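You operate a simulated robot arm through the tools that you are given. There is no shell and no other tool.

The job below is to be done with a simulated robot arm. You get a single attempt, and the scene is never put back.

JOB
Unload the ruler, then move the red posts out to 10 cm and 90 cm.
Fine: the weight on the pan goes back in the weight tray before a post moves; press ZERO at the end with the pan empty. Leave the other weights.
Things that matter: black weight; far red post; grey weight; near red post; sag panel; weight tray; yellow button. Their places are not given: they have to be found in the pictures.

It is judged by the outcome, as a careful person would: the job done as asked, and still so three seconds after it is handed in. It fails if anything else is knocked over, pushed out of place, dropped, spilled or broken.

ROBOT AND FRAMES
A 6-joint arm with a two-finger gripper, fixed in place. Base frame: the origin is on the floor under the middle of its stand, x ahead of it, y to its left, z up; the work surface is at about z = 800. Readings come in mm, rad, newtons and seconds.
With the tool pointing down near the work surface it reaches from about 360 to 860 mm from the base axis. Its first joint turns from -2.897 to 2.897 rad. Payload 2.45 kg.
The tool frame sits at the grasp point between the pads (the TCP): z along the fingers, y along the line on which they close. The tips reach 20 mm beyond it. The gripper opens to 140 mm; its body begins 168 mm behind the TCP.
Orientation is that of the tool frame in the base frame, as [roll, pitch, yaw] about the fixed x, y, z axes, in that order (R = Rz(yaw) Ry(pitch) Rx(roll)). With the fingers straight down and closing along the base's y, the tool's x points along the base's -x, its y along +y and its z along -z.

CONTROLS
- The arm moves only by the tool drive_tool. Its argument "targets" is a list of rows, each a list of 6 numbers: the shift along the tool's x, y, z in mm, then the turn, a rotation vector about the tool's x, y, z in rad. In form: [[x, y, z, wx, wy, wz], ...]. A call has 1 to 20 rows; each row shifts and turns the commanded pose from where the row before left it, along the tool's axes as they then stand. "gripper" is the opening, from 0 (shut) to 1 (fully open), set as the call begins (left out, the last holds). A row lasts 0.2 s, in which the tool goes at most 50 mm and 0.15 rad; a call with a longer step from one row to the next is refused whole, and so is a gripper value outside its range. A pose out of reach is approached as far as the arm can. The call stops where the force on the tool passes 40 N (or 10 N more than at its start, if that is more) or the arm is blocked; 0.2 s more then pass. Each finger travels about 45 mm/s and halts on what it meets, pressing with about 40 N; the grip force reading is that of the motor and also rises with nothing between the fingers. The clock runs only during rows and for 0.2 s after the last one: add rows that do not move to give the fingers time. It gives the time, the measured TCP pose, the force on the tool (base axes), the opening and the grip force at its end, in the units of the frame above (readings bear some noise), with the torque about the TCP (base axes, N m) and any sound that the robot's microphone picked up.
- Cameras (640 x 400 px; columns grow to the right, rows downward): "scene" is fixed at [399.9, 500, 1567.9]; the picture's right is [-0.99, -0.13, 0.00], its down [-0.07, 0.57, -0.82] and it looks along [0.10, -0.81, -0.58] (base axes); focal length 370 px, centre (320, 200). "wrist" rides on the gripper at [78, 11, -209] in the tool frame; the picture's right is [-0.14, 0.99, 0.00], its down [-0.92, -0.13, -0.37] and it looks along [-0.37, -0.05, 0.93] (tool axes); focal length 280 px, centre (320, 200).
- camera(camera): a new picture of that camera. No time passes.
- move_column(by): moves the trunk up (or, below 0, down) by that many mm; the arm rides with it, the base frame stays. It gives what a move gives, with no picture.
- probe_pixels(camera, pixels): there is no depth. For up to 12 entries [column, row, z] of the newest picture of that camera ("zoom" is the newest enlarged one), the place [x, y] in the base frame at which the ray of that pixel passes the height z, good to about 2 mm. No time passes.
- close_up(camera, box): a new picture of the part [left, top, right, bottom] of that camera's present view, enlarged. No time passes.
- hand_in(): hands the job in; it is judged then, once.

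Unless the task says otherwise, let go and move clear before handing in.

The tools are called after "Request:" as a command line: name --pt "numbers of a row" for each row, then --argument value for the rest, lists and objects as JSON in quotes. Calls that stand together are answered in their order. drive_tool: Moves the arm, as the interface text tells. Its arguments: {"type":"object","properties":{"targets":{"type":"array","items":{"type":"array","items":{"type":"number"}}},"gripper":{"type":"number"}},"required":["targets"]} The other tools are called the same way: move_column (by) moves the trunk up or down; camera (camera) takes a picture; probe_pixels (camera, pixels) gives the place at which the rays of pixels pass given heights; close_up (camera, box) takes an enlarged picture of a part of a camera's view; hand_in () hands the job in.

At the start:

```text
t: 0.0
tcp_pos: [125.3, -490.0, 1145.1]
tcp_rot: [-3.141, 0.0, 3.14]
wrist_force: [0.8, 0.1, 0.2]
ft_torque: [-0.04, 0.02, -0.01]
finger_gap: 139.9
grasp_force: 0.0
trunk travel left (down, up): [-100.0, 130.0]
```

scene: 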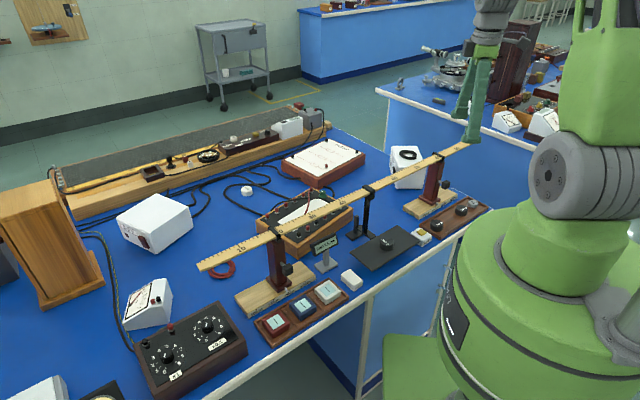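
wrist: 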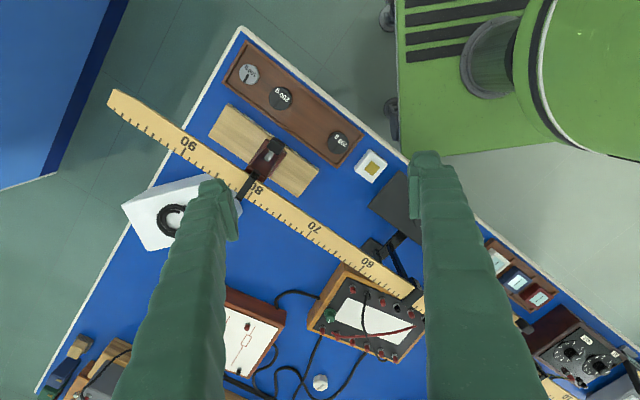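

The pictures show a metre rule resting on two red posts (scene about (278,262) and (433,180)), a black panel at (386,245) with something on it, and a weight tray at (450,217). I'll take enlarged views to identify the parts.

Request:
close_up --camera "scene" --box '[190, 220, 370, 345]'

Request:
close_up --camera "scene" --box '[330, 130, 500, 280]'

Request:
close_up --camera "wrist" --box '[200, 20, 420, 220]'

Request:
close_up --camera "wrist" --box '[320, 140, 640, 400]'

```text
3.20 times, centred on (280, 282) of scene
```

zoom: 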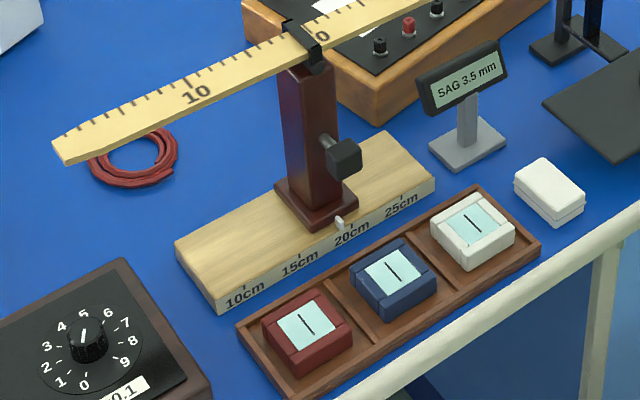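

```text
2.67 times, centred on (415, 205) of scene
```

zoom: 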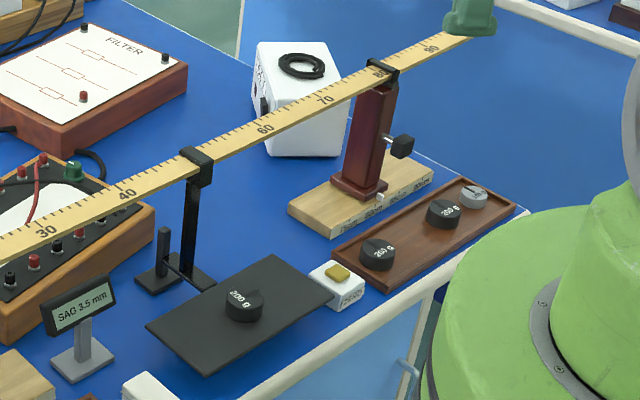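

```text
2.00 times, centred on (310, 120) of wrist
```

zoom: 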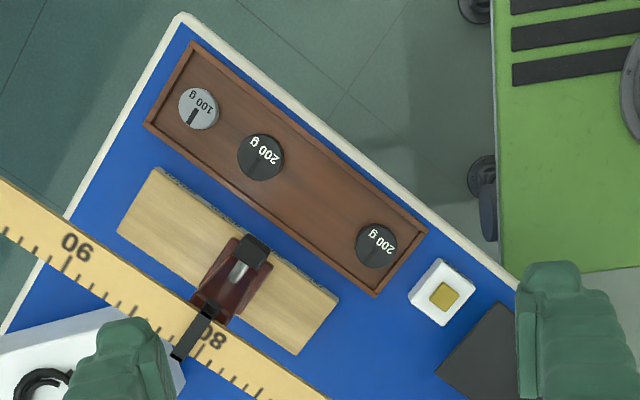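

```text
1.54 times, centred on (480, 270) of wrist
```

zoom: 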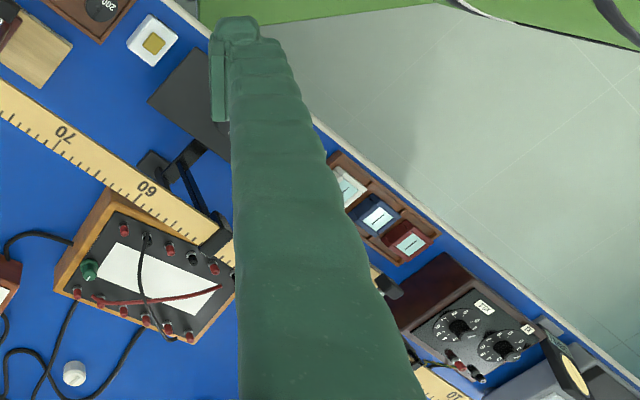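

The near base carries marks 10–25 cm with the post's white pointer at about 20 cm, the pan at (380,245) carries one black 200 g, and the tray holds two blacks and a grey. I'll zoom closer on each part before probing for positions.

Request:
close_up --camera "scene" --box '[225, 250, 325, 325]'

Request:
close_up --camera "scene" --box '[395, 145, 495, 245]'

Request:
close_up --camera "scene" --box '[335, 180, 435, 280]'

```text
5.33 times, centred on (275, 288) of scene
```

zoom: 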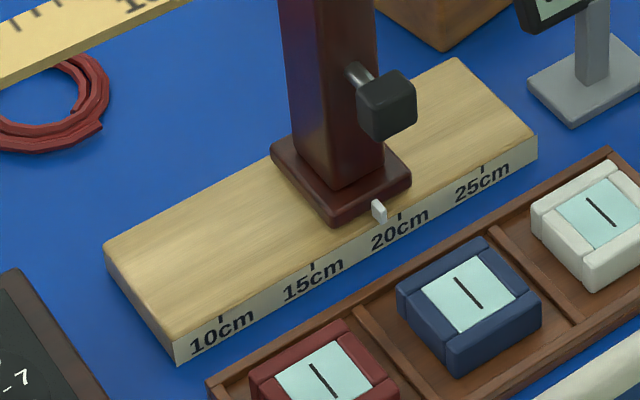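

```text
4.00 times, centred on (445, 195) of scene
```

zoom: 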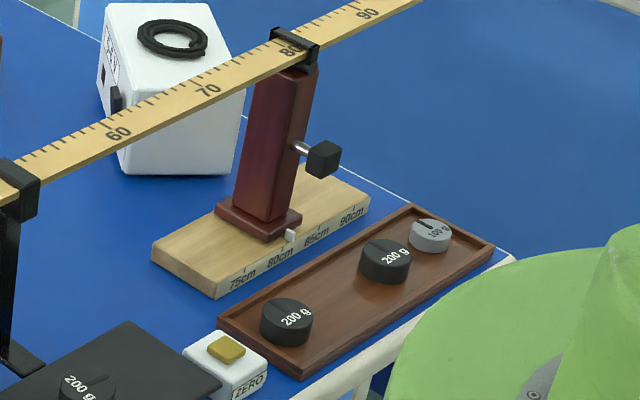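

```text
4.00 times, centred on (385, 230) of scene
```

zoom: 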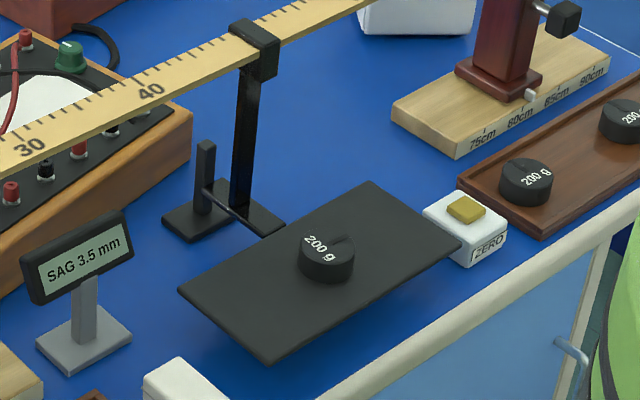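

The near pointer (zoom 378,210) sits just short of 20 cm and the far pointer (zoom 291,236) just past 80 cm; the ZERO button is at scene (421.5,232). I'll probe key pixels for base-frame positions.

Request:
probe_pixels --camera "scene" --pixels '[[247.8, 318.6, 800], [315.7, 280.5, 800], [418.75, 219.5, 800], [457.5, 196.25, 800], [386.75, 246, 830], [386.75, 246, 850], [350, 252.5, 830], [372.5, 270.5, 830], [420, 241.25, 830], [397.5, 225.5, 830], [421.5, 232, 820], [421.5, 232, 830]]'

Request:
probe_pixels --camera "wrist" --pixels '[[372, 167, 820], [248, 74, 820], [280, 99, 820], [338, 142, 820], [295, 32, 810], [398, 135, 810], [360, 168, 810], [222, 75, 810], [112, 95, 960], [310, 197, 800], [318, 200, 820], [265, 160, 850]]'

```text
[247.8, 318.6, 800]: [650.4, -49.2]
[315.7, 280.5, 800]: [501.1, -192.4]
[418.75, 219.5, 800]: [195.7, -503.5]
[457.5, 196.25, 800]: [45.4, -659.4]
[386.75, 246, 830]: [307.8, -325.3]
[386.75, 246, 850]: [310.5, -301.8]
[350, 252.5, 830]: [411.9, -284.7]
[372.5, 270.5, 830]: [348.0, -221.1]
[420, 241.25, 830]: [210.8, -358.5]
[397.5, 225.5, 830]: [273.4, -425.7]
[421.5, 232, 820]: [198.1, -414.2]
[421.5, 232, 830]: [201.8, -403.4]
```

```text
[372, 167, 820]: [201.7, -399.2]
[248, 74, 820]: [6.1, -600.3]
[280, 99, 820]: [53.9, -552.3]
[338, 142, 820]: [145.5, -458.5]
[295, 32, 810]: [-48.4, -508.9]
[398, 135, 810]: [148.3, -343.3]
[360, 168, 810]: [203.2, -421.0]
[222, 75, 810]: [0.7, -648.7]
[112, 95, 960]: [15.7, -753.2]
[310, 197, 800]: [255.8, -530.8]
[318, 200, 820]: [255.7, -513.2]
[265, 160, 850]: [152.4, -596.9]
```

Probing shows the ruler runs at 45° in the base frame: along u=(-0.707,-0.707), with the base fronts at perpendicular distance d≈495 mm and 50 cm at s≈0. I'll turn the tool 45° so its y lies along the ruler and go above the pan to look closer.

Request:
drive_tool --pt "0 0 0 0 0 0.1309" --pt "0 0 0 0 0 0.1309" --pt "0 0 0 0 0 0.1309" --pt "0 0 0 0 0 0.1309" --pt "0 0 0 0 0 0.1309" --pt "0 0 0 0 0 0.1309" --pt "0 40 0 0 0 0" --pt "0 40 0 0 0 0" --pt "0 40 0 0 0 0" --pt "0 40 0 0 0 0" --pt "0 40 5 0 0 0" --pt "0 40 20 0 0 0" --pt "0 18 20 0 0 0" --pt "0 0 20 0 0 0" --gripper 1

```text
t: 3.0
tcp_pos: [307.9, -306.2, 1080.7]
tcp_rot: [3.141, 0.001, 2.357]
wrist_force: [-0.2, -0.1, -0.3]
ft_torque: [0.02, -0.01, -0.02]
finger_gap: 139.9
grasp_force: 0.0
trunk travel left (down, up): [-100.0, 130.0]
```

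The arm is now at (308,-306,1081) over the pan with yaw 2.357. I'll take pictures from both cameras.

Request:
camera --camera "wrist"

Request:
camera --camera "scene"

```text
taken
```

wrist: 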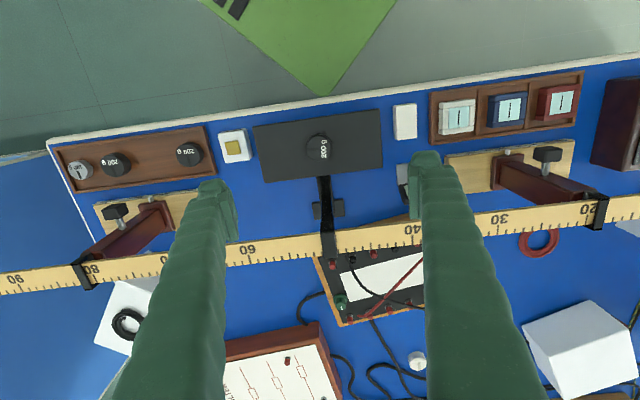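

```text
taken
```

scene: 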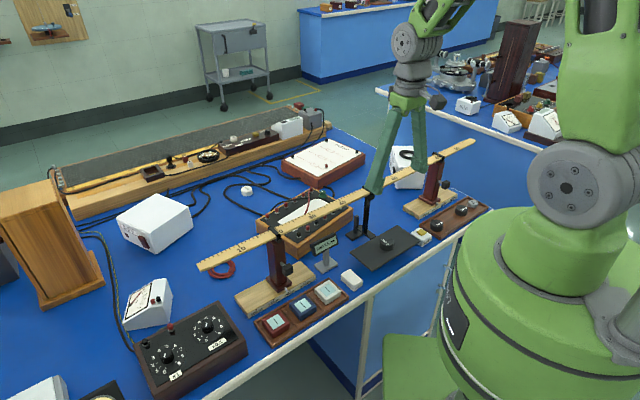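

The wrist view shows the pan with its black weight at (319,148), the tray at left with a free slot near (150,163), and both posts' knobs on the robot side. I'll zoom in and triangulate heights.

Request:
close_up --camera "wrist" --box '[230, 90, 410, 202]'

Request:
close_up --camera "wrist" --box '[40, 115, 260, 300]'

Request:
close_up --camera "wrist" --box '[430, 70, 640, 240]'

Request:
probe_pixels --camera "wrist" --pixels '[[319, 147, 840], [319, 147, 860], [319, 147, 880], [116, 212, 860], [116, 212, 880], [548, 154, 860], [548, 154, 880], [88, 276, 960], [88, 276, 1000], [595, 210, 960], [595, 210, 1000]]'

Request:
probe_pixels --camera "scene" --pixels '[[386.75, 243.5, 840], [386.75, 243.5, 860], [386.75, 243.5, 880], [446, 184.5, 860], [446, 184.5, 880], [287.3, 270, 860], [287.3, 270, 880], [438.75, 157, 960], [438.75, 157, 1000], [276, 233, 960], [276, 233, 1000]]'

```text
3.56 times, centred on (320, 146) of wrist
```

zoom: 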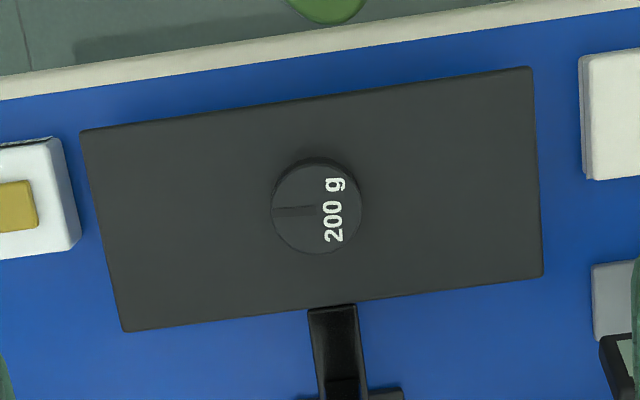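

```text
2.16 times, centred on (150, 208) of wrist
```

zoom: 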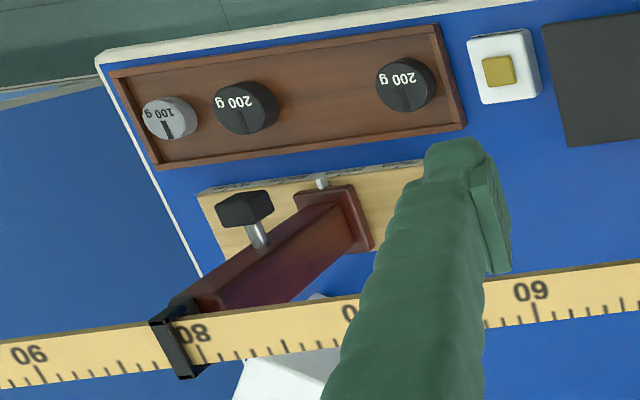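

```text
2.35 times, centred on (535, 155) of wrist
```

zoom: 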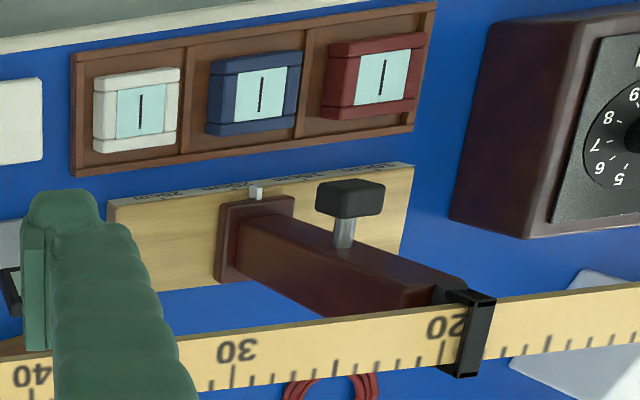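

```text
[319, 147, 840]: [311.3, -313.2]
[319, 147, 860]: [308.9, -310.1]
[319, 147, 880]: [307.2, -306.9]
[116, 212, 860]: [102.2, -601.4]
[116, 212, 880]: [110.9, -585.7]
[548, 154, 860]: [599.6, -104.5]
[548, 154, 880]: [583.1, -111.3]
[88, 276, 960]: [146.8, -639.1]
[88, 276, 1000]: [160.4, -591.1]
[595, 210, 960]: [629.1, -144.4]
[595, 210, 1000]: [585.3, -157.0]
```

```text
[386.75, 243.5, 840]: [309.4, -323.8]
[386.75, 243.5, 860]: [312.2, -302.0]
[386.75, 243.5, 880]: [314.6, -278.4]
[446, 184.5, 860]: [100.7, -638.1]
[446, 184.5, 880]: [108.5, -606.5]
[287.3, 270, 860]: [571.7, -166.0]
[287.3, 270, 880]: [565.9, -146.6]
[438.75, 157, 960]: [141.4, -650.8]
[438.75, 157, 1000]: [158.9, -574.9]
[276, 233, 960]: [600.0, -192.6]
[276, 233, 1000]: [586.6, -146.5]
```

Triangulation puts the pan weight's top at about (310.5,-311.5,851), 40 mm wide, and the knobs at about z 906 on the robot side of the posts. I'll go down over the weight to z≈890 with a partly open gripper and check the alignment.

Request:
drive_tool --pt "-5.6 -1.9 30 0 0 0" --pt "0 0 40 0 0 0" --pt "0 0 40 0 0 0" --pt "0 0 40 0 0 0" --pt "0 0 30 0 0 0" --pt "0 0 10 0 0 0" --pt "0 0 0 0 0 0" --gripper 0.55

Request:
camera --camera "wrist"

Request:
close_up --camera "scene" --box '[335, 180, 435, 280]'

```text
t: 4.6
tcp_pos: [310.3, -312.0, 889.8]
tcp_rot: [-3.139, 0.0, 2.356]
wrist_force: [1.0, 0.5, 0.3]
ft_torque: [0.02, -0.03, 0.0]
finger_gap: 77.0
grasp_force: 0.1
trunk travel left (down, up): [-100.0, 130.0]
```

```text
taken
```

wrist: 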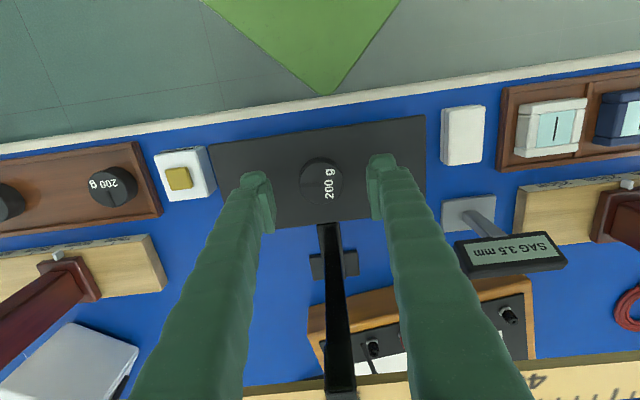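

```text
4.00 times, centred on (385, 230) of scene
```

zoom: 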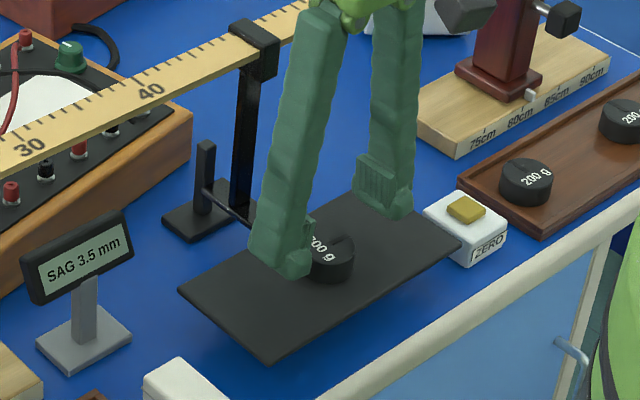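

The weight at wrist (321,182) sits between the finger tips at (257,180) and (382,165). I'll probe its centre at the top height and its edge on the pan to confirm.

Request:
close_up --camera "wrist" --box '[240, 120, 400, 220]'

Request:
probe_pixels --camera "wrist" --pixels '[[321, 183, 851], [321, 183, 845], [210, 147, 835], [426, 115, 835], [425, 208, 835], [178, 179, 825], [112, 186, 825], [8, 202, 825]]'

```text
4.00 times, centred on (320, 170) of wrist
```

zoom: 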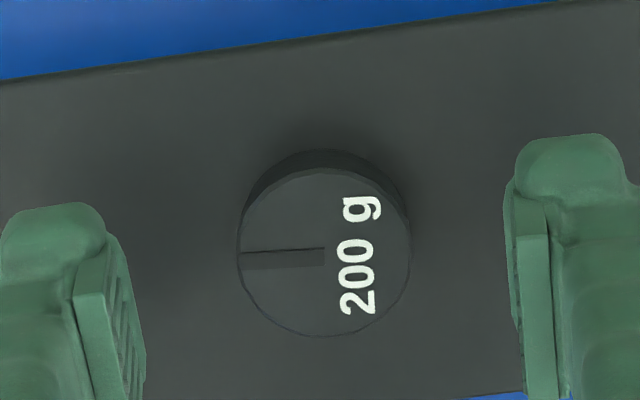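

```text
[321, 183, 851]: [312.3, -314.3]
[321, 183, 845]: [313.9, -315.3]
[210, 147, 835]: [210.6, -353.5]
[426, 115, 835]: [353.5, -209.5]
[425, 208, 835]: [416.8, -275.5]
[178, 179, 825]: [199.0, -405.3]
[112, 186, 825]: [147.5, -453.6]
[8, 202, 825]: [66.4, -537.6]
```

The weight centre probes to about (312,-314), 2 mm further out than the tool. I'll nudge that and descend to z≈861 and look from the side before closing.

Request:
drive_tool --pt "-2.2 0 8 0 0 0" --pt "0 0 10 0 0 0" --pt "0 0 10 0 0 0" --pt "0 0 0 0 0 0" --gripper 0.45

Request:
close_up --camera "scene" --box '[350, 220, 430, 270]'

Request:
close_up --camera "wrist" --box '[240, 120, 400, 220]'

```text
t: 5.6
tcp_pos: [311.2, -314.0, 863.3]
tcp_rot: [-3.141, -0.001, 2.358]
wrist_force: [0.0, 0.4, -1.6]
ft_torque: [-0.04, -0.02, 0.01]
finger_gap: 62.9
grasp_force: 0.0
trunk travel left (down, up): [-100.0, 130.0]
```

```text
8.00 times, centred on (390, 245) of scene
```

zoom: 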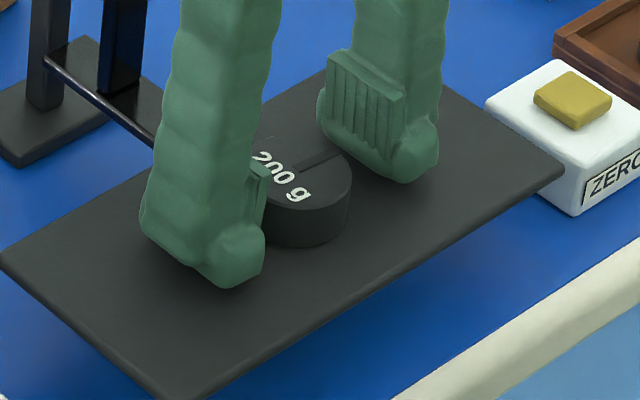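

```text
4.00 times, centred on (320, 170) of wrist
```

zoom: 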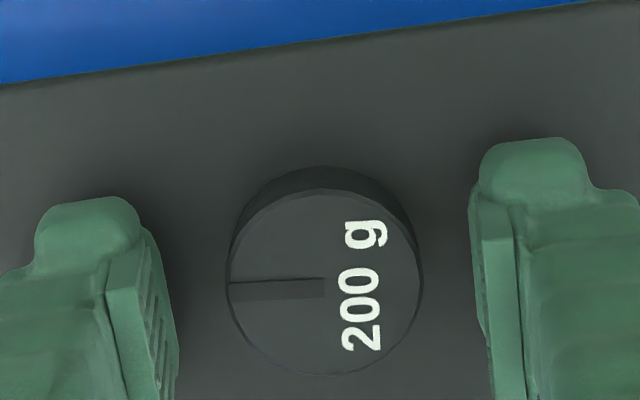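

The tips are roughly 8–10 mm above the pan by the shading, so I can go a bit lower for a firmer hold on the weight's side. I'll lower 6 mm more in small steps.

Request:
drive_tool --pt "0 0 3 0 0 0" --pt "0 0 2 0 0 0" --pt "0 0 0 0 0 0" --gripper 0.45

Request:
close_up --camera "scene" --box '[350, 220, 430, 270]'

```text
t: 6.4
tcp_pos: [312.1, -315.0, 858.0]
tcp_rot: [3.141, 0.0, 2.356]
wrist_force: [1.1, 0.3, 4.0]
ft_torque: [0.03, -0.04, 0.02]
finger_gap: 63.3
grasp_force: 0.4
trunk travel left (down, up): [-100.0, 130.0]
```

```text
8.00 times, centred on (390, 245) of scene
```

zoom: 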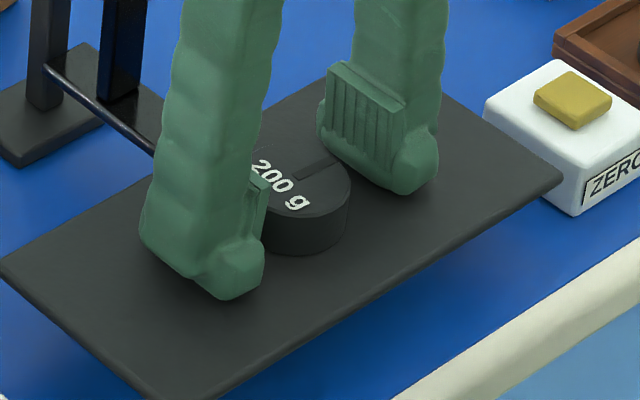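

The force rose to 4 N and the pan visibly dipped (weight bottom moved from y≈248 to 255 in zoom), so the tips just touch the pan. I'll rise 3.5 mm first and then check.

Request:
drive_tool --pt "0 0 -3.5 0 0 0" --pt "0 0 0 0 0 0" --pt "0 0 0 0 0 0" --gripper 0.45

Request:
close_up --camera "scene" --box '[350, 220, 430, 270]'

Request:
close_up --camera "scene" --box '[290, 170, 450, 270]'

```text
t: 7.2
tcp_pos: [312.2, -311.9, 861.4]
tcp_rot: [-3.142, -0.001, 2.356]
wrist_force: [-0.1, 0.7, 0.4]
ft_torque: [0.04, -0.03, 0.0]
finger_gap: 62.7
grasp_force: 0.1
trunk travel left (down, up): [-100.0, 130.0]
```

```text
8.00 times, centred on (390, 245) of scene
```

zoom: 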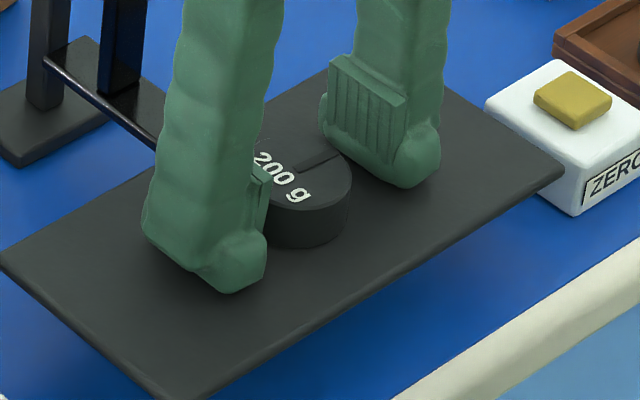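

```text
4.00 times, centred on (370, 220) of scene
```

zoom: 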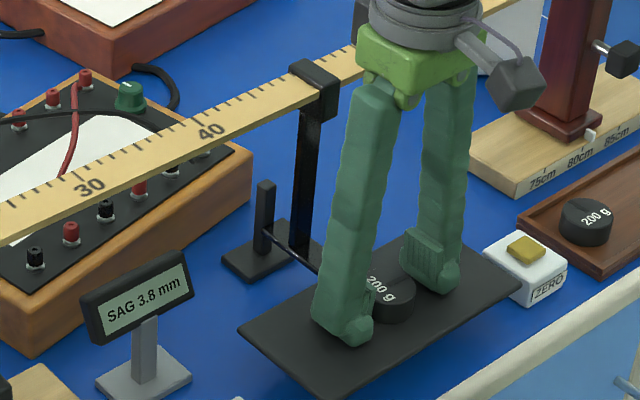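

The panel now reads 3.8 mm instead of 3.5, so the tips still brush the pan. I'll rise another 2 mm and read it again.

Request:
drive_tool --pt "0 0 -2 0 0 0" --pt "0 0 0 0 0 0" --pt "0 0 0 0 0 0" --gripper 0.45

Request:
close_up --camera "scene" --box '[290, 170, 450, 270]'

Request:
camera --camera "wrist"

```text
t: 8.0
tcp_pos: [312.4, -314.5, 862.5]
tcp_rot: [-3.141, 0.0, 2.357]
wrist_force: [0.1, 0.4, 1.1]
ft_torque: [0.0, 0.0, 0.05]
finger_gap: 63.1
grasp_force: 0.1
trunk travel left (down, up): [-100.0, 130.0]
```

```text
4.00 times, centred on (370, 220) of scene
```

zoom: 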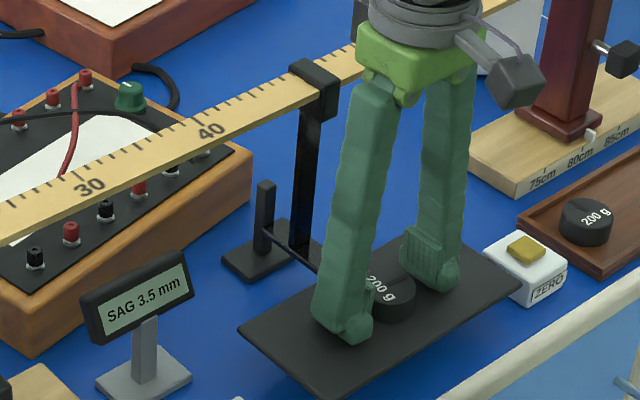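

```text
taken
```

wrist: 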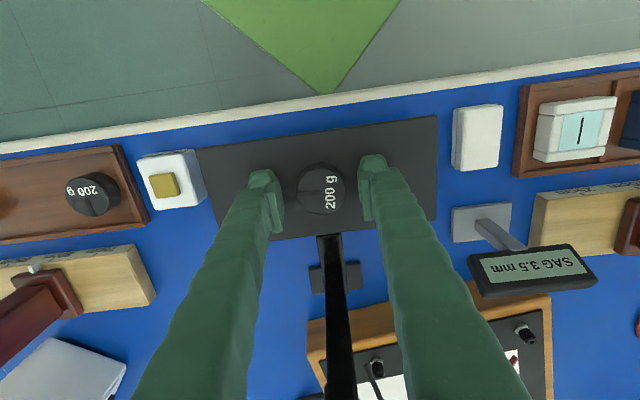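

The panel is back at 3.5 mm, and the weight (322,185) lies centred between the pads. I'll close on it.

Request:
drive_tool --pt "0 0 0 0 0 0" --pt "0 0 0 0 0 0" --pt "0 0 0 0 0 0" --pt "0 0 0 0 0 0" --gripper 0.1

Request:
close_up --camera "scene" --box '[290, 170, 450, 270]'

Request:
close_up --camera "wrist" --box '[240, 120, 400, 220]'

```text
t: 9.0
tcp_pos: [311.4, -313.1, 863.7]
tcp_rot: [-3.141, 0.002, 2.356]
wrist_force: [0.7, 0.5, 0.3]
ft_torque: [0.04, -0.01, 0.0]
finger_gap: 38.1
grasp_force: 40.2
trunk travel left (down, up): [-100.0, 130.0]
```

```text
4.00 times, centred on (370, 220) of scene
```

zoom: 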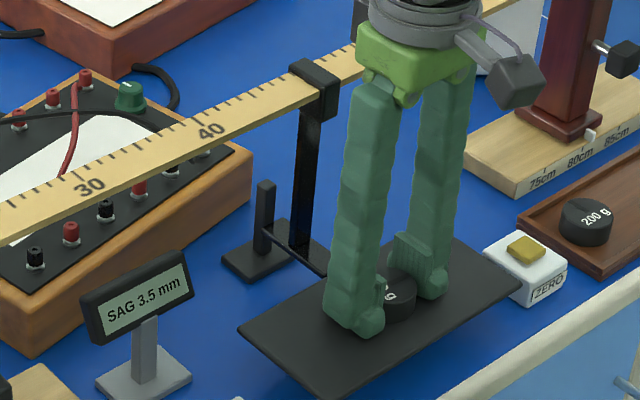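

```text
4.00 times, centred on (320, 170) of wrist
```

zoom: 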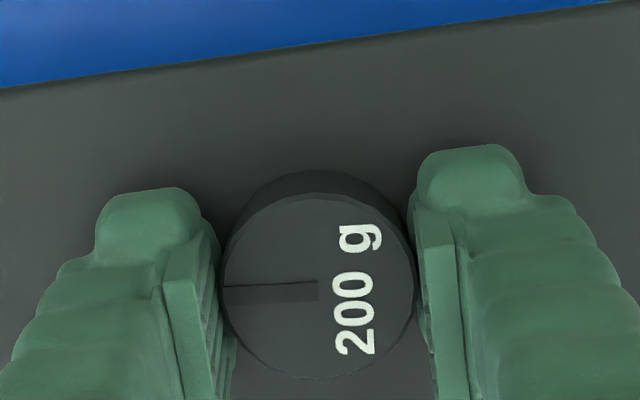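

The fingers stopped at 38 mm with 40 N, holding the weight. I'll lift straight up gently and check that it comes along.

Request:
drive_tool --pt "0 0 -3 0 0 0" --pt "0 0 -5 0 0 0" --pt "0 0 -10 0 0 0" --pt "0 0 -20 0 0 0" --pt "0 0 -20 0 0 0" --pt "0 0 -20 0 0 0" --pt "0 0 0 0 0 0" --gripper 0.1

Request:
camera --camera "wrist"

Request:
close_up --camera "scene" --box '[290, 170, 450, 270]'

```text
t: 10.6
tcp_pos: [312.4, -315.6, 941.8]
tcp_rot: [3.141, 0.001, 2.356]
wrist_force: [-0.4, 0.5, -1.7]
ft_torque: [-0.03, 0.0, 0.01]
finger_gap: 38.2
grasp_force: 40.0
trunk travel left (down, up): [-100.0, 130.0]
```

```text
taken
```

wrist: 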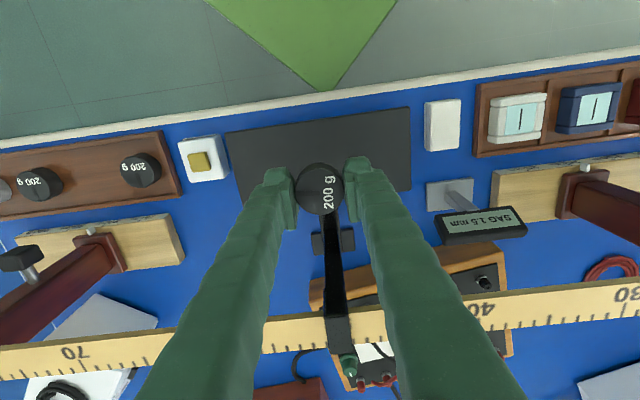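

```text
4.00 times, centred on (370, 220) of scene
```

zoom: 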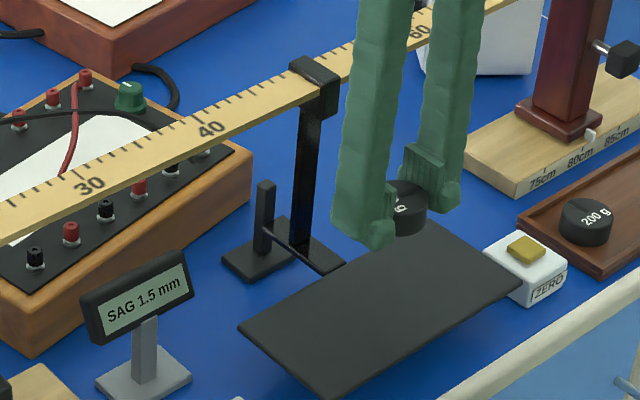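

The weight came up (sag now 1.5 mm). Next I'll measure the tray: the free slot between the two black weights, and the tray weights' top height.

Request:
close_up --camera "scene" --box '[415, 180, 495, 240]'

Request:
close_up --camera "wrist" --box '[0, 110, 200, 235]'

Request:
probe_pixels --camera "wrist" --pixels '[[140, 168, 820], [140, 168, 830], [40, 182, 820], [40, 182, 830], [163, 131, 815], [181, 193, 815]]'

```text
6.67 times, centred on (455, 210) of scene
```

zoom: 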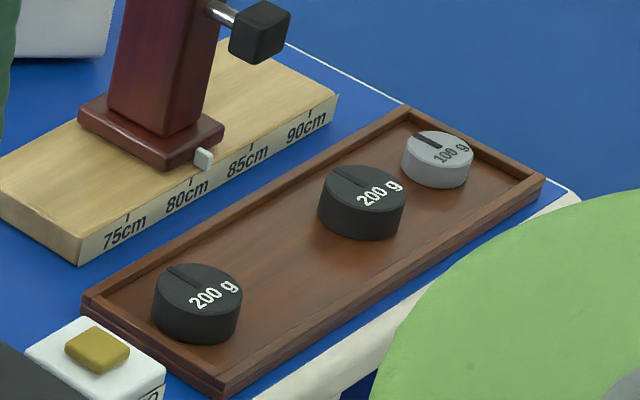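

```text
3.20 times, centred on (100, 172) of wrist
```

zoom: 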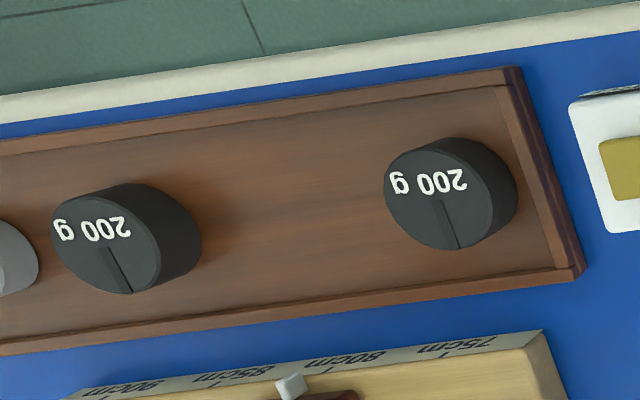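

```text
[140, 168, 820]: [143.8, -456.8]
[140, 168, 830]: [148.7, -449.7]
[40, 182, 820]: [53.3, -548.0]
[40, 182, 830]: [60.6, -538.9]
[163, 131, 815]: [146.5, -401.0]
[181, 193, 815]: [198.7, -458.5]
```

I've refined pixel centres for the tray weight tops (scene (436.5,223.8) and (461.3,208.9); wrist (137.2,170.8) and (33.1,184.5)); probing these at several heights gives the tray geometry.

Request:
probe_pixels --camera "scene" --pixels '[[436.5, 223.8, 820], [436.5, 223.8, 830], [461.3, 208.9, 820], [461.3, 208.9, 830], [419.5, 225, 812], [440.5, 239, 812], [488, 206.5, 812], [468, 196, 812]]'

Request:
probe_pixels --camera "wrist" --pixels '[[137.2, 170.8, 820], [137.2, 170.8, 830], [33.1, 184.5, 820], [33.1, 184.5, 830], [161, 130.5, 812], [182, 196, 812]]'

```text
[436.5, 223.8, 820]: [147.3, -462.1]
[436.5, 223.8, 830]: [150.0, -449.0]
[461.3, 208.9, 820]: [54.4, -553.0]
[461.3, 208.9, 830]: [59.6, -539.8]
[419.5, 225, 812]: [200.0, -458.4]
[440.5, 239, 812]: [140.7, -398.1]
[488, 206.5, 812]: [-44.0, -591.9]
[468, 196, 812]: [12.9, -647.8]
```

```text
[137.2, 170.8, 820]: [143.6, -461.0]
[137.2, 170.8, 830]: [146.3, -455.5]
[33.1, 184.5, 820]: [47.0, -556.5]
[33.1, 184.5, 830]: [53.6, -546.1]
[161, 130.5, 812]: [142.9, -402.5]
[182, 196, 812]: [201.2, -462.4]
```

Tray spans s≈182–449, d≈383–466, and the free slot is near s≈289, d≈427 with only ~94 mm between the neighbouring weights. I need the finger thickness, so I'll zoom on the fingers holding the weight.

Request:
close_up --camera "wrist" --box '[250, 130, 390, 240]'

Request:
close_up --camera "scene" --box '[365, 195, 415, 240]'

```text
3.64 times, centred on (320, 185) of wrist
```

zoom: 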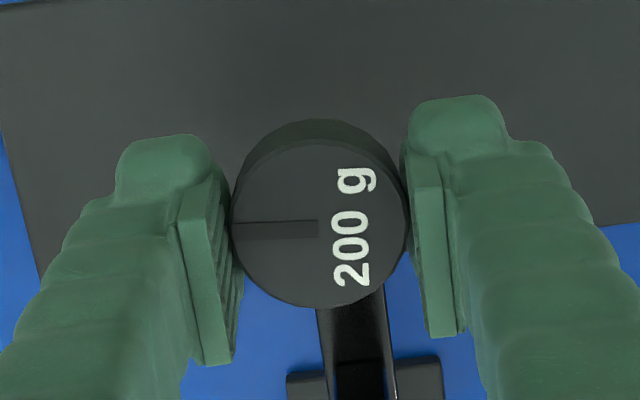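

```text
8.89 times, centred on (390, 218) of scene
```

zoom: 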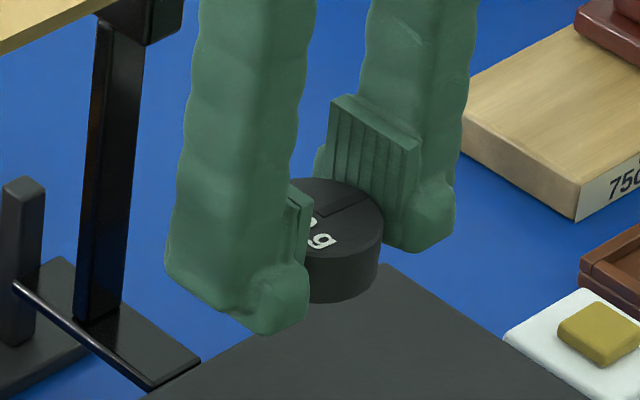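

The grip footprint measures about 93 mm along the ruler direction, which is as wide as the free slot, so orientation needs care. I'll zoom further to see where the pads end relative to the weight and how high the tray rim is.

Request:
close_up --camera "scene" --box '[380, 203, 412, 223]'

Request:
close_up --camera "scene" --box '[415, 215, 447, 241]'

Request:
close_up --camera "wrist" --box '[285, 150, 365, 210]'

```text
16.00 times, centred on (396, 213) of scene
```

zoom: 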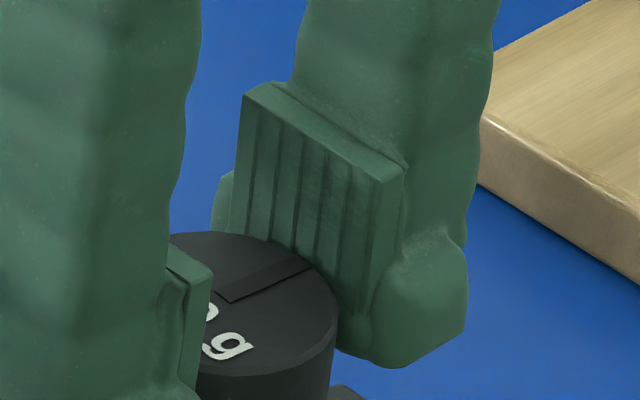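

```text
15.38 times, centred on (431, 228) of scene
```

zoom: 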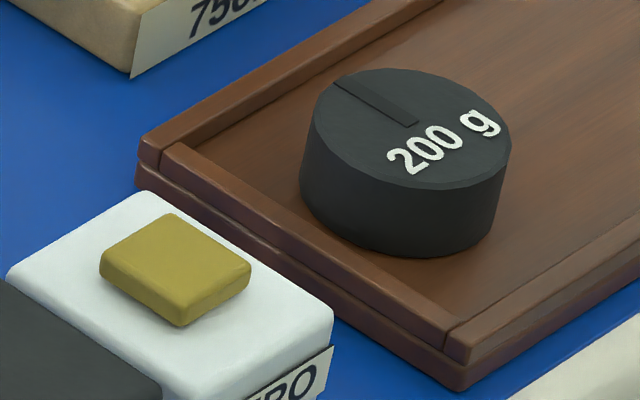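

```text
6.67 times, centred on (325, 180) of wrist
```

zoom: 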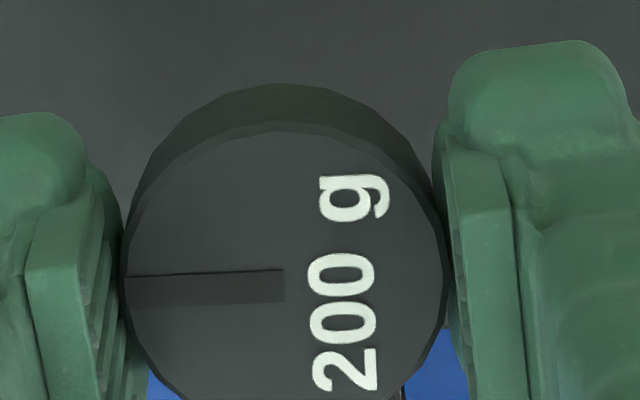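

The pads hold the weight with tips right at its base, so this grip would foul the tray rim or neighbouring weights. I'll set the weight back on the pan gently and regrip it ~10 mm higher with the tool turned about 70°, so the fingers clear the rim, the other weights and the post's knob.

Request:
drive_tool --pt "0 0 20 0 0 0" --pt "0 0 20 0 0 0" --pt "0 0 20 0 0 0" --pt "0 0 10 0 0 0" --pt "0 0 4 0 0 0" --pt "0 0 2 0 0 0" --pt "0 0 1 0 0 0" --pt "0 0 0 0 0 0" --pt "0 0 0 0 0 0" --gripper 0.1

Request:
close_up --camera "scene" --box '[290, 170, 450, 270]'

```text
t: 12.6
tcp_pos: [311.9, -313.5, 863.6]
tcp_rot: [-3.141, 0.001, 2.356]
wrist_force: [-0.1, -0.9, -1.9]
ft_torque: [-0.02, -0.03, 0.04]
finger_gap: 38.5
grasp_force: 39.9
trunk travel left (down, up): [-100.0, 130.0]
```

```text
4.00 times, centred on (370, 220) of scene
```

zoom: 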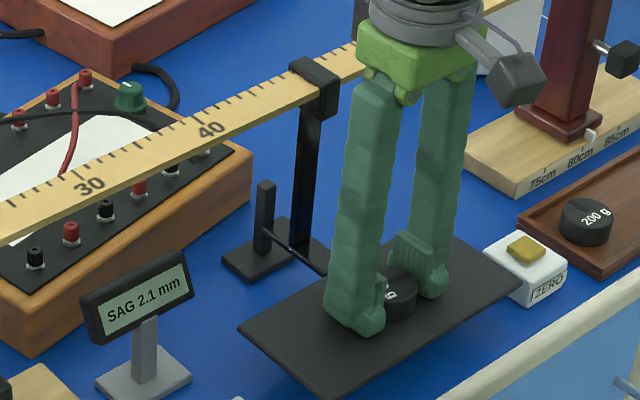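

The panel reads 2.1 mm, so the weight has begun to rest on the pan. I'll lower 1.2 mm more, open, and rise clear.

Request:
drive_tool --pt "0 0 1.2 0 0 0" --pt "0 0 0 0 0 0" --gripper 0.1

Request:
drive_tool --pt "0 0 0 0 0 0" --pt "0 0 0 0 0 0" --pt "0 0 0 0 0 0" --pt "0 0 -5 0 0 0" --pt "0 0 -20 0 0 0" --pt "0 0 -30 0 0 0" --pt "0 0 -20 0 0 0" --gripper 0.47

Request:
close_up --camera "scene" --box '[290, 170, 450, 270]'

Request:
camera --camera "wrist"

```text
t: 13.2
tcp_pos: [311.3, -313.6, 862.7]
tcp_rot: [-3.14, 0.001, 2.357]
wrist_force: [-0.6, 1.2, -0.2]
ft_torque: [0.05, 0.0, 0.02]
finger_gap: 38.3
grasp_force: 40.4
trunk travel left (down, up): [-100.0, 130.0]
```

```text
t: 14.8
tcp_pos: [309.8, -316.4, 939.0]
tcp_rot: [3.141, 0.0, 2.355]
wrist_force: [-0.4, -0.2, -0.1]
ft_torque: [0.03, 0.0, -0.02]
finger_gap: 65.8
grasp_force: 0.1
trunk travel left (down, up): [-100.0, 130.0]
```

```text
4.00 times, centred on (370, 220) of scene
```

zoom: 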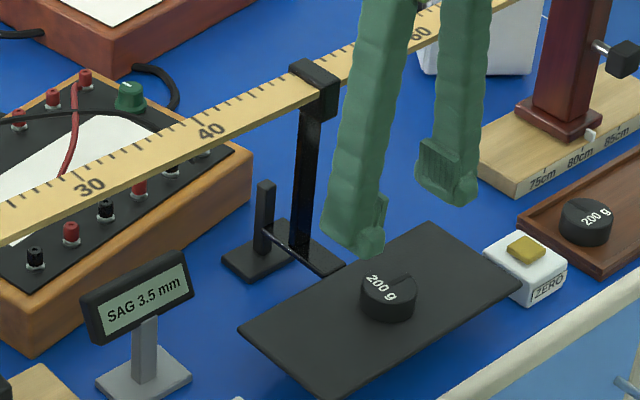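

```text
taken
```

wrist: 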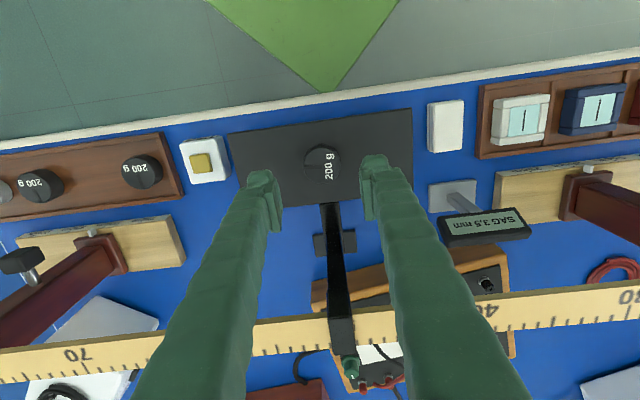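

The weight sits back on the pan (sag 3.5 mm). I'll now turn the tool 70° and look again.

Request:
drive_tool --pt "0 0 0 0 0 0.13575" --pt "0 0 0 0 0 0.13575" --pt "0 0 0 0 0 0.13575" --pt "0 0 0 0 0 0.13575" --pt "0 0 0 0 0 0.13575" --pt "0 0 0 0 0 0.13575" --pt "0 0 0 0 0 0.13575" --pt "0 0 0 0 0 0.13575" --pt "0 0 0 0 0 0.13575" --pt "0 0 30 0 0 0" --pt "0 0 10 0 0 0" --pt "0 0 0 0 0 0" --gripper 0.47

Request:
camera --camera "wrist"

Request:
close_up --camera "scene" --box '[320, 180, 448, 260]'

```text
t: 17.4
tcp_pos: [311.0, -314.6, 899.6]
tcp_rot: [-3.14, -0.001, 1.136]
wrist_force: [0.3, 0.8, 0.2]
ft_torque: [-0.04, 0.0, -0.01]
finger_gap: 65.8
grasp_force: 0.0
trunk travel left (down, up): [-100.0, 130.0]
```

```text
taken
```

wrist: 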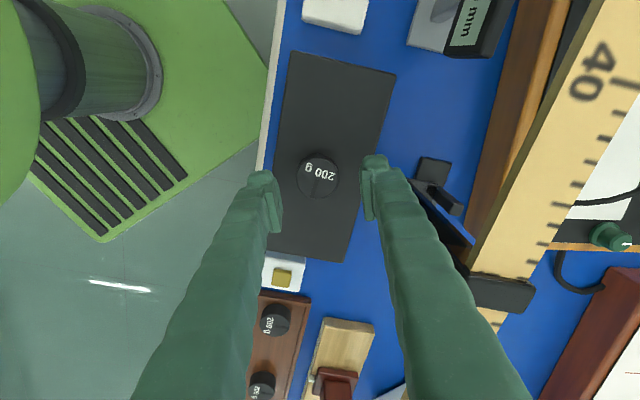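

```text
5.00 times, centred on (384, 220) of scene
```

zoom: 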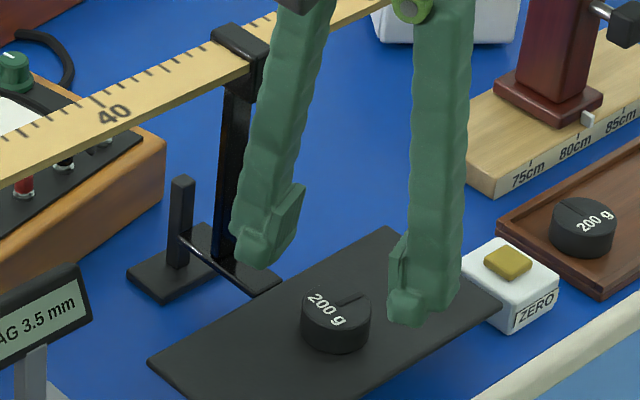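

The turned tool straddles the weight, with the weight at wrist (318,178). I'll refine its centre by zooming and probing both cameras.

Request:
close_up --camera "wrist" --box '[240, 130, 400, 230]'

Request:
close_up --camera "scene" --box '[371, 230, 403, 250]'

```text
4.00 times, centred on (320, 180) of wrist
```

zoom: 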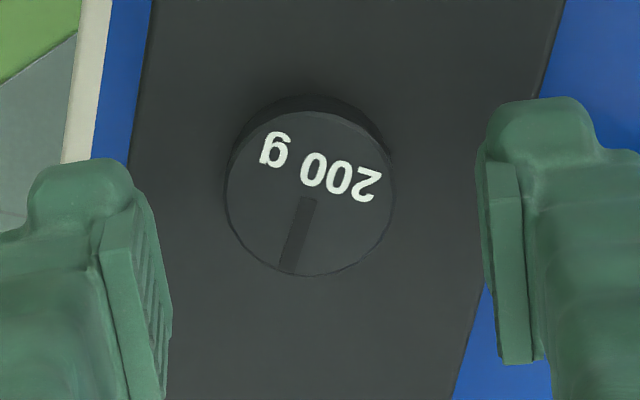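

```text
16.00 times, centred on (387, 240) of scene
```

zoom: 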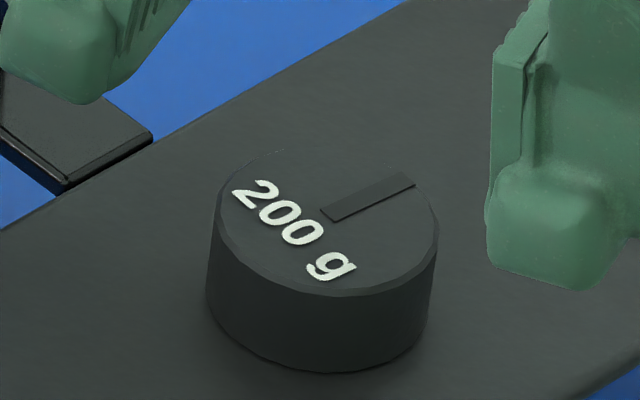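

Request:
probe_pixels --camera "scene" --pixels '[[387.5, 241.3, 850], [387.5, 241.3, 855], [387.5, 241.3, 860]]'

Request:
probe_pixels --camera "wrist" --pixels '[[317.75, 178.25, 850], [317.75, 178.25, 855], [317.75, 178.25, 860]]'

```text
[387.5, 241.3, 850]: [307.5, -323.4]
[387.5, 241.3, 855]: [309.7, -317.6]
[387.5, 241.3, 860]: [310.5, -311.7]
```

```text
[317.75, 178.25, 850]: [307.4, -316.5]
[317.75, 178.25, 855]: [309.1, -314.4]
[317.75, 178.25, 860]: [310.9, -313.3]
```

Both cameras agree the weight's top centre is (310,-314) at z≈858, right under the tool. I'll lower to z≈869 so that the tips stay about 9 mm above the pan, then close.

Request:
drive_tool --pt "0 0 15 0 0 0" --pt "0 0 10 0 0 0" --pt "0 0 5 0 0 0" --pt "0 0 0 0 0 0" --gripper 0.47

Request:
drive_tool --pt "0 0 0 0 0 0" --pt "0 0 0 0 0 0" --pt "0 0 0 0 0 0" --pt "0 0 0 0 0 0" --pt "0 0 0 0 0 0" --gripper 0.1

Request:
close_up --camera "scene" --box '[355, 220, 419, 260]'

Request:
close_up --camera "scene" --box '[290, 170, 450, 270]'

Request:
close_up --camera "wrist" --box '[240, 130, 400, 230]'

```text
t: 18.4
tcp_pos: [312.2, -314.0, 868.3]
tcp_rot: [3.142, -0.001, 1.136]
wrist_force: [0.6, -0.2, -0.3]
ft_torque: [0.01, -0.01, -0.05]
finger_gap: 65.8
grasp_force: 0.1
trunk travel left (down, up): [-100.0, 130.0]
```

```text
t: 19.6
tcp_pos: [312.2, -314.4, 869.4]
tcp_rot: [3.139, 0.0, 1.132]
wrist_force: [0.3, 0.2, 0.7]
ft_torque: [0.04, 0.0, -0.01]
finger_gap: 38.2
grasp_force: 39.5
trunk travel left (down, up): [-100.0, 130.0]
```

```text
10.00 times, centred on (387, 240) of scene
```

zoom: 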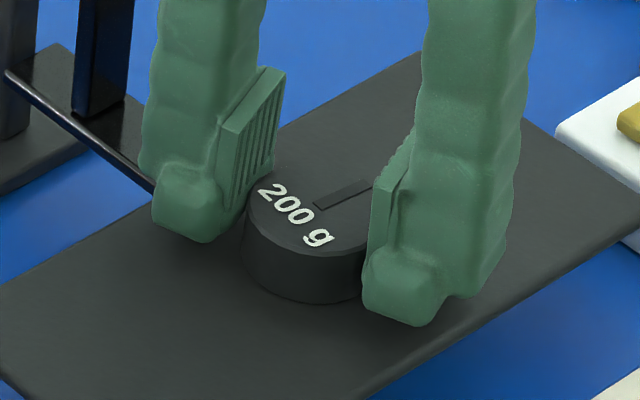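

```text
4.00 times, centred on (370, 220) of scene
```

zoom: 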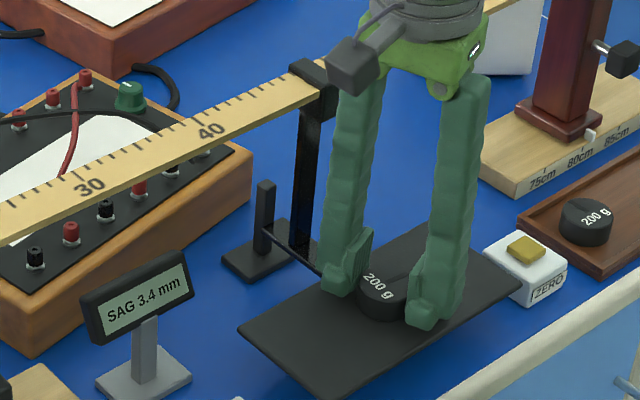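

```text
4.00 times, centred on (320, 180) of wrist
```

zoom: 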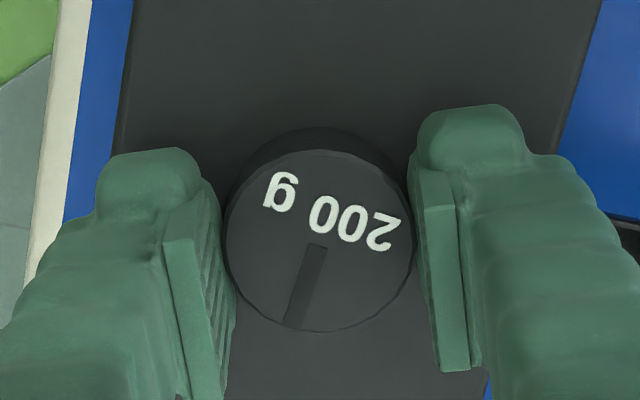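

The grip is 38.2 mm at 39.5 N with the tips above the pan. I'll lift a few mm and check the sag display and that the weight stays level.

Request:
drive_tool --pt "0 0 -2 0 0 0" --pt "0 0 -3 0 0 0" --pt "0 0 -3 0 0 0" --pt "0 0 0 0 0 0" --gripper 0.1

Request:
close_up --camera "scene" --box '[355, 220, 419, 260]'

Request:
close_up --camera "scene" --box '[290, 170, 450, 270]'

```text
t: 20.6
tcp_pos: [312.9, -313.6, 876.0]
tcp_rot: [-3.141, 0.0, 1.135]
wrist_force: [0.1, -0.1, -2.5]
ft_torque: [0.01, 0.0, -0.01]
finger_gap: 38.5
grasp_force: 40.0
trunk travel left (down, up): [-100.0, 130.0]
```

```text
10.00 times, centred on (387, 240) of scene
```

zoom: 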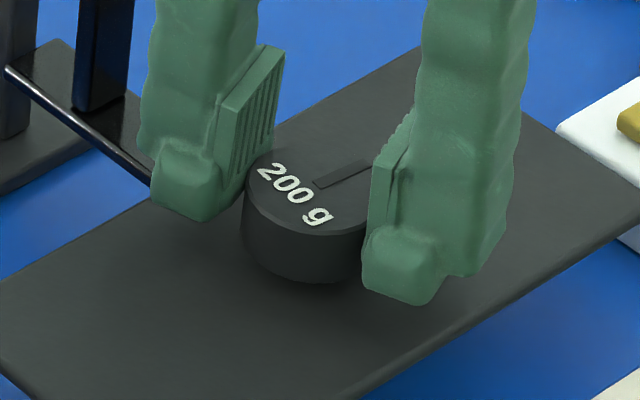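

```text
4.00 times, centred on (370, 220) of scene
```

zoom: 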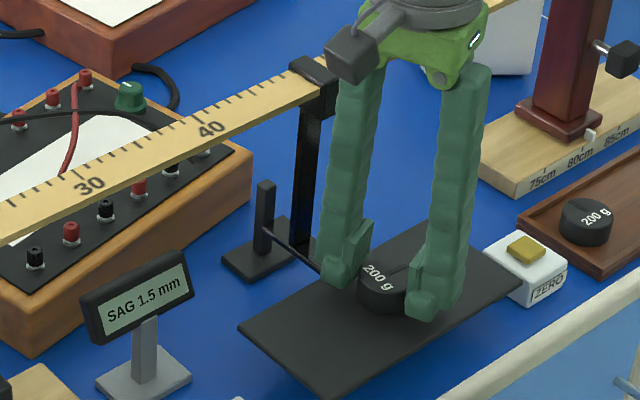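

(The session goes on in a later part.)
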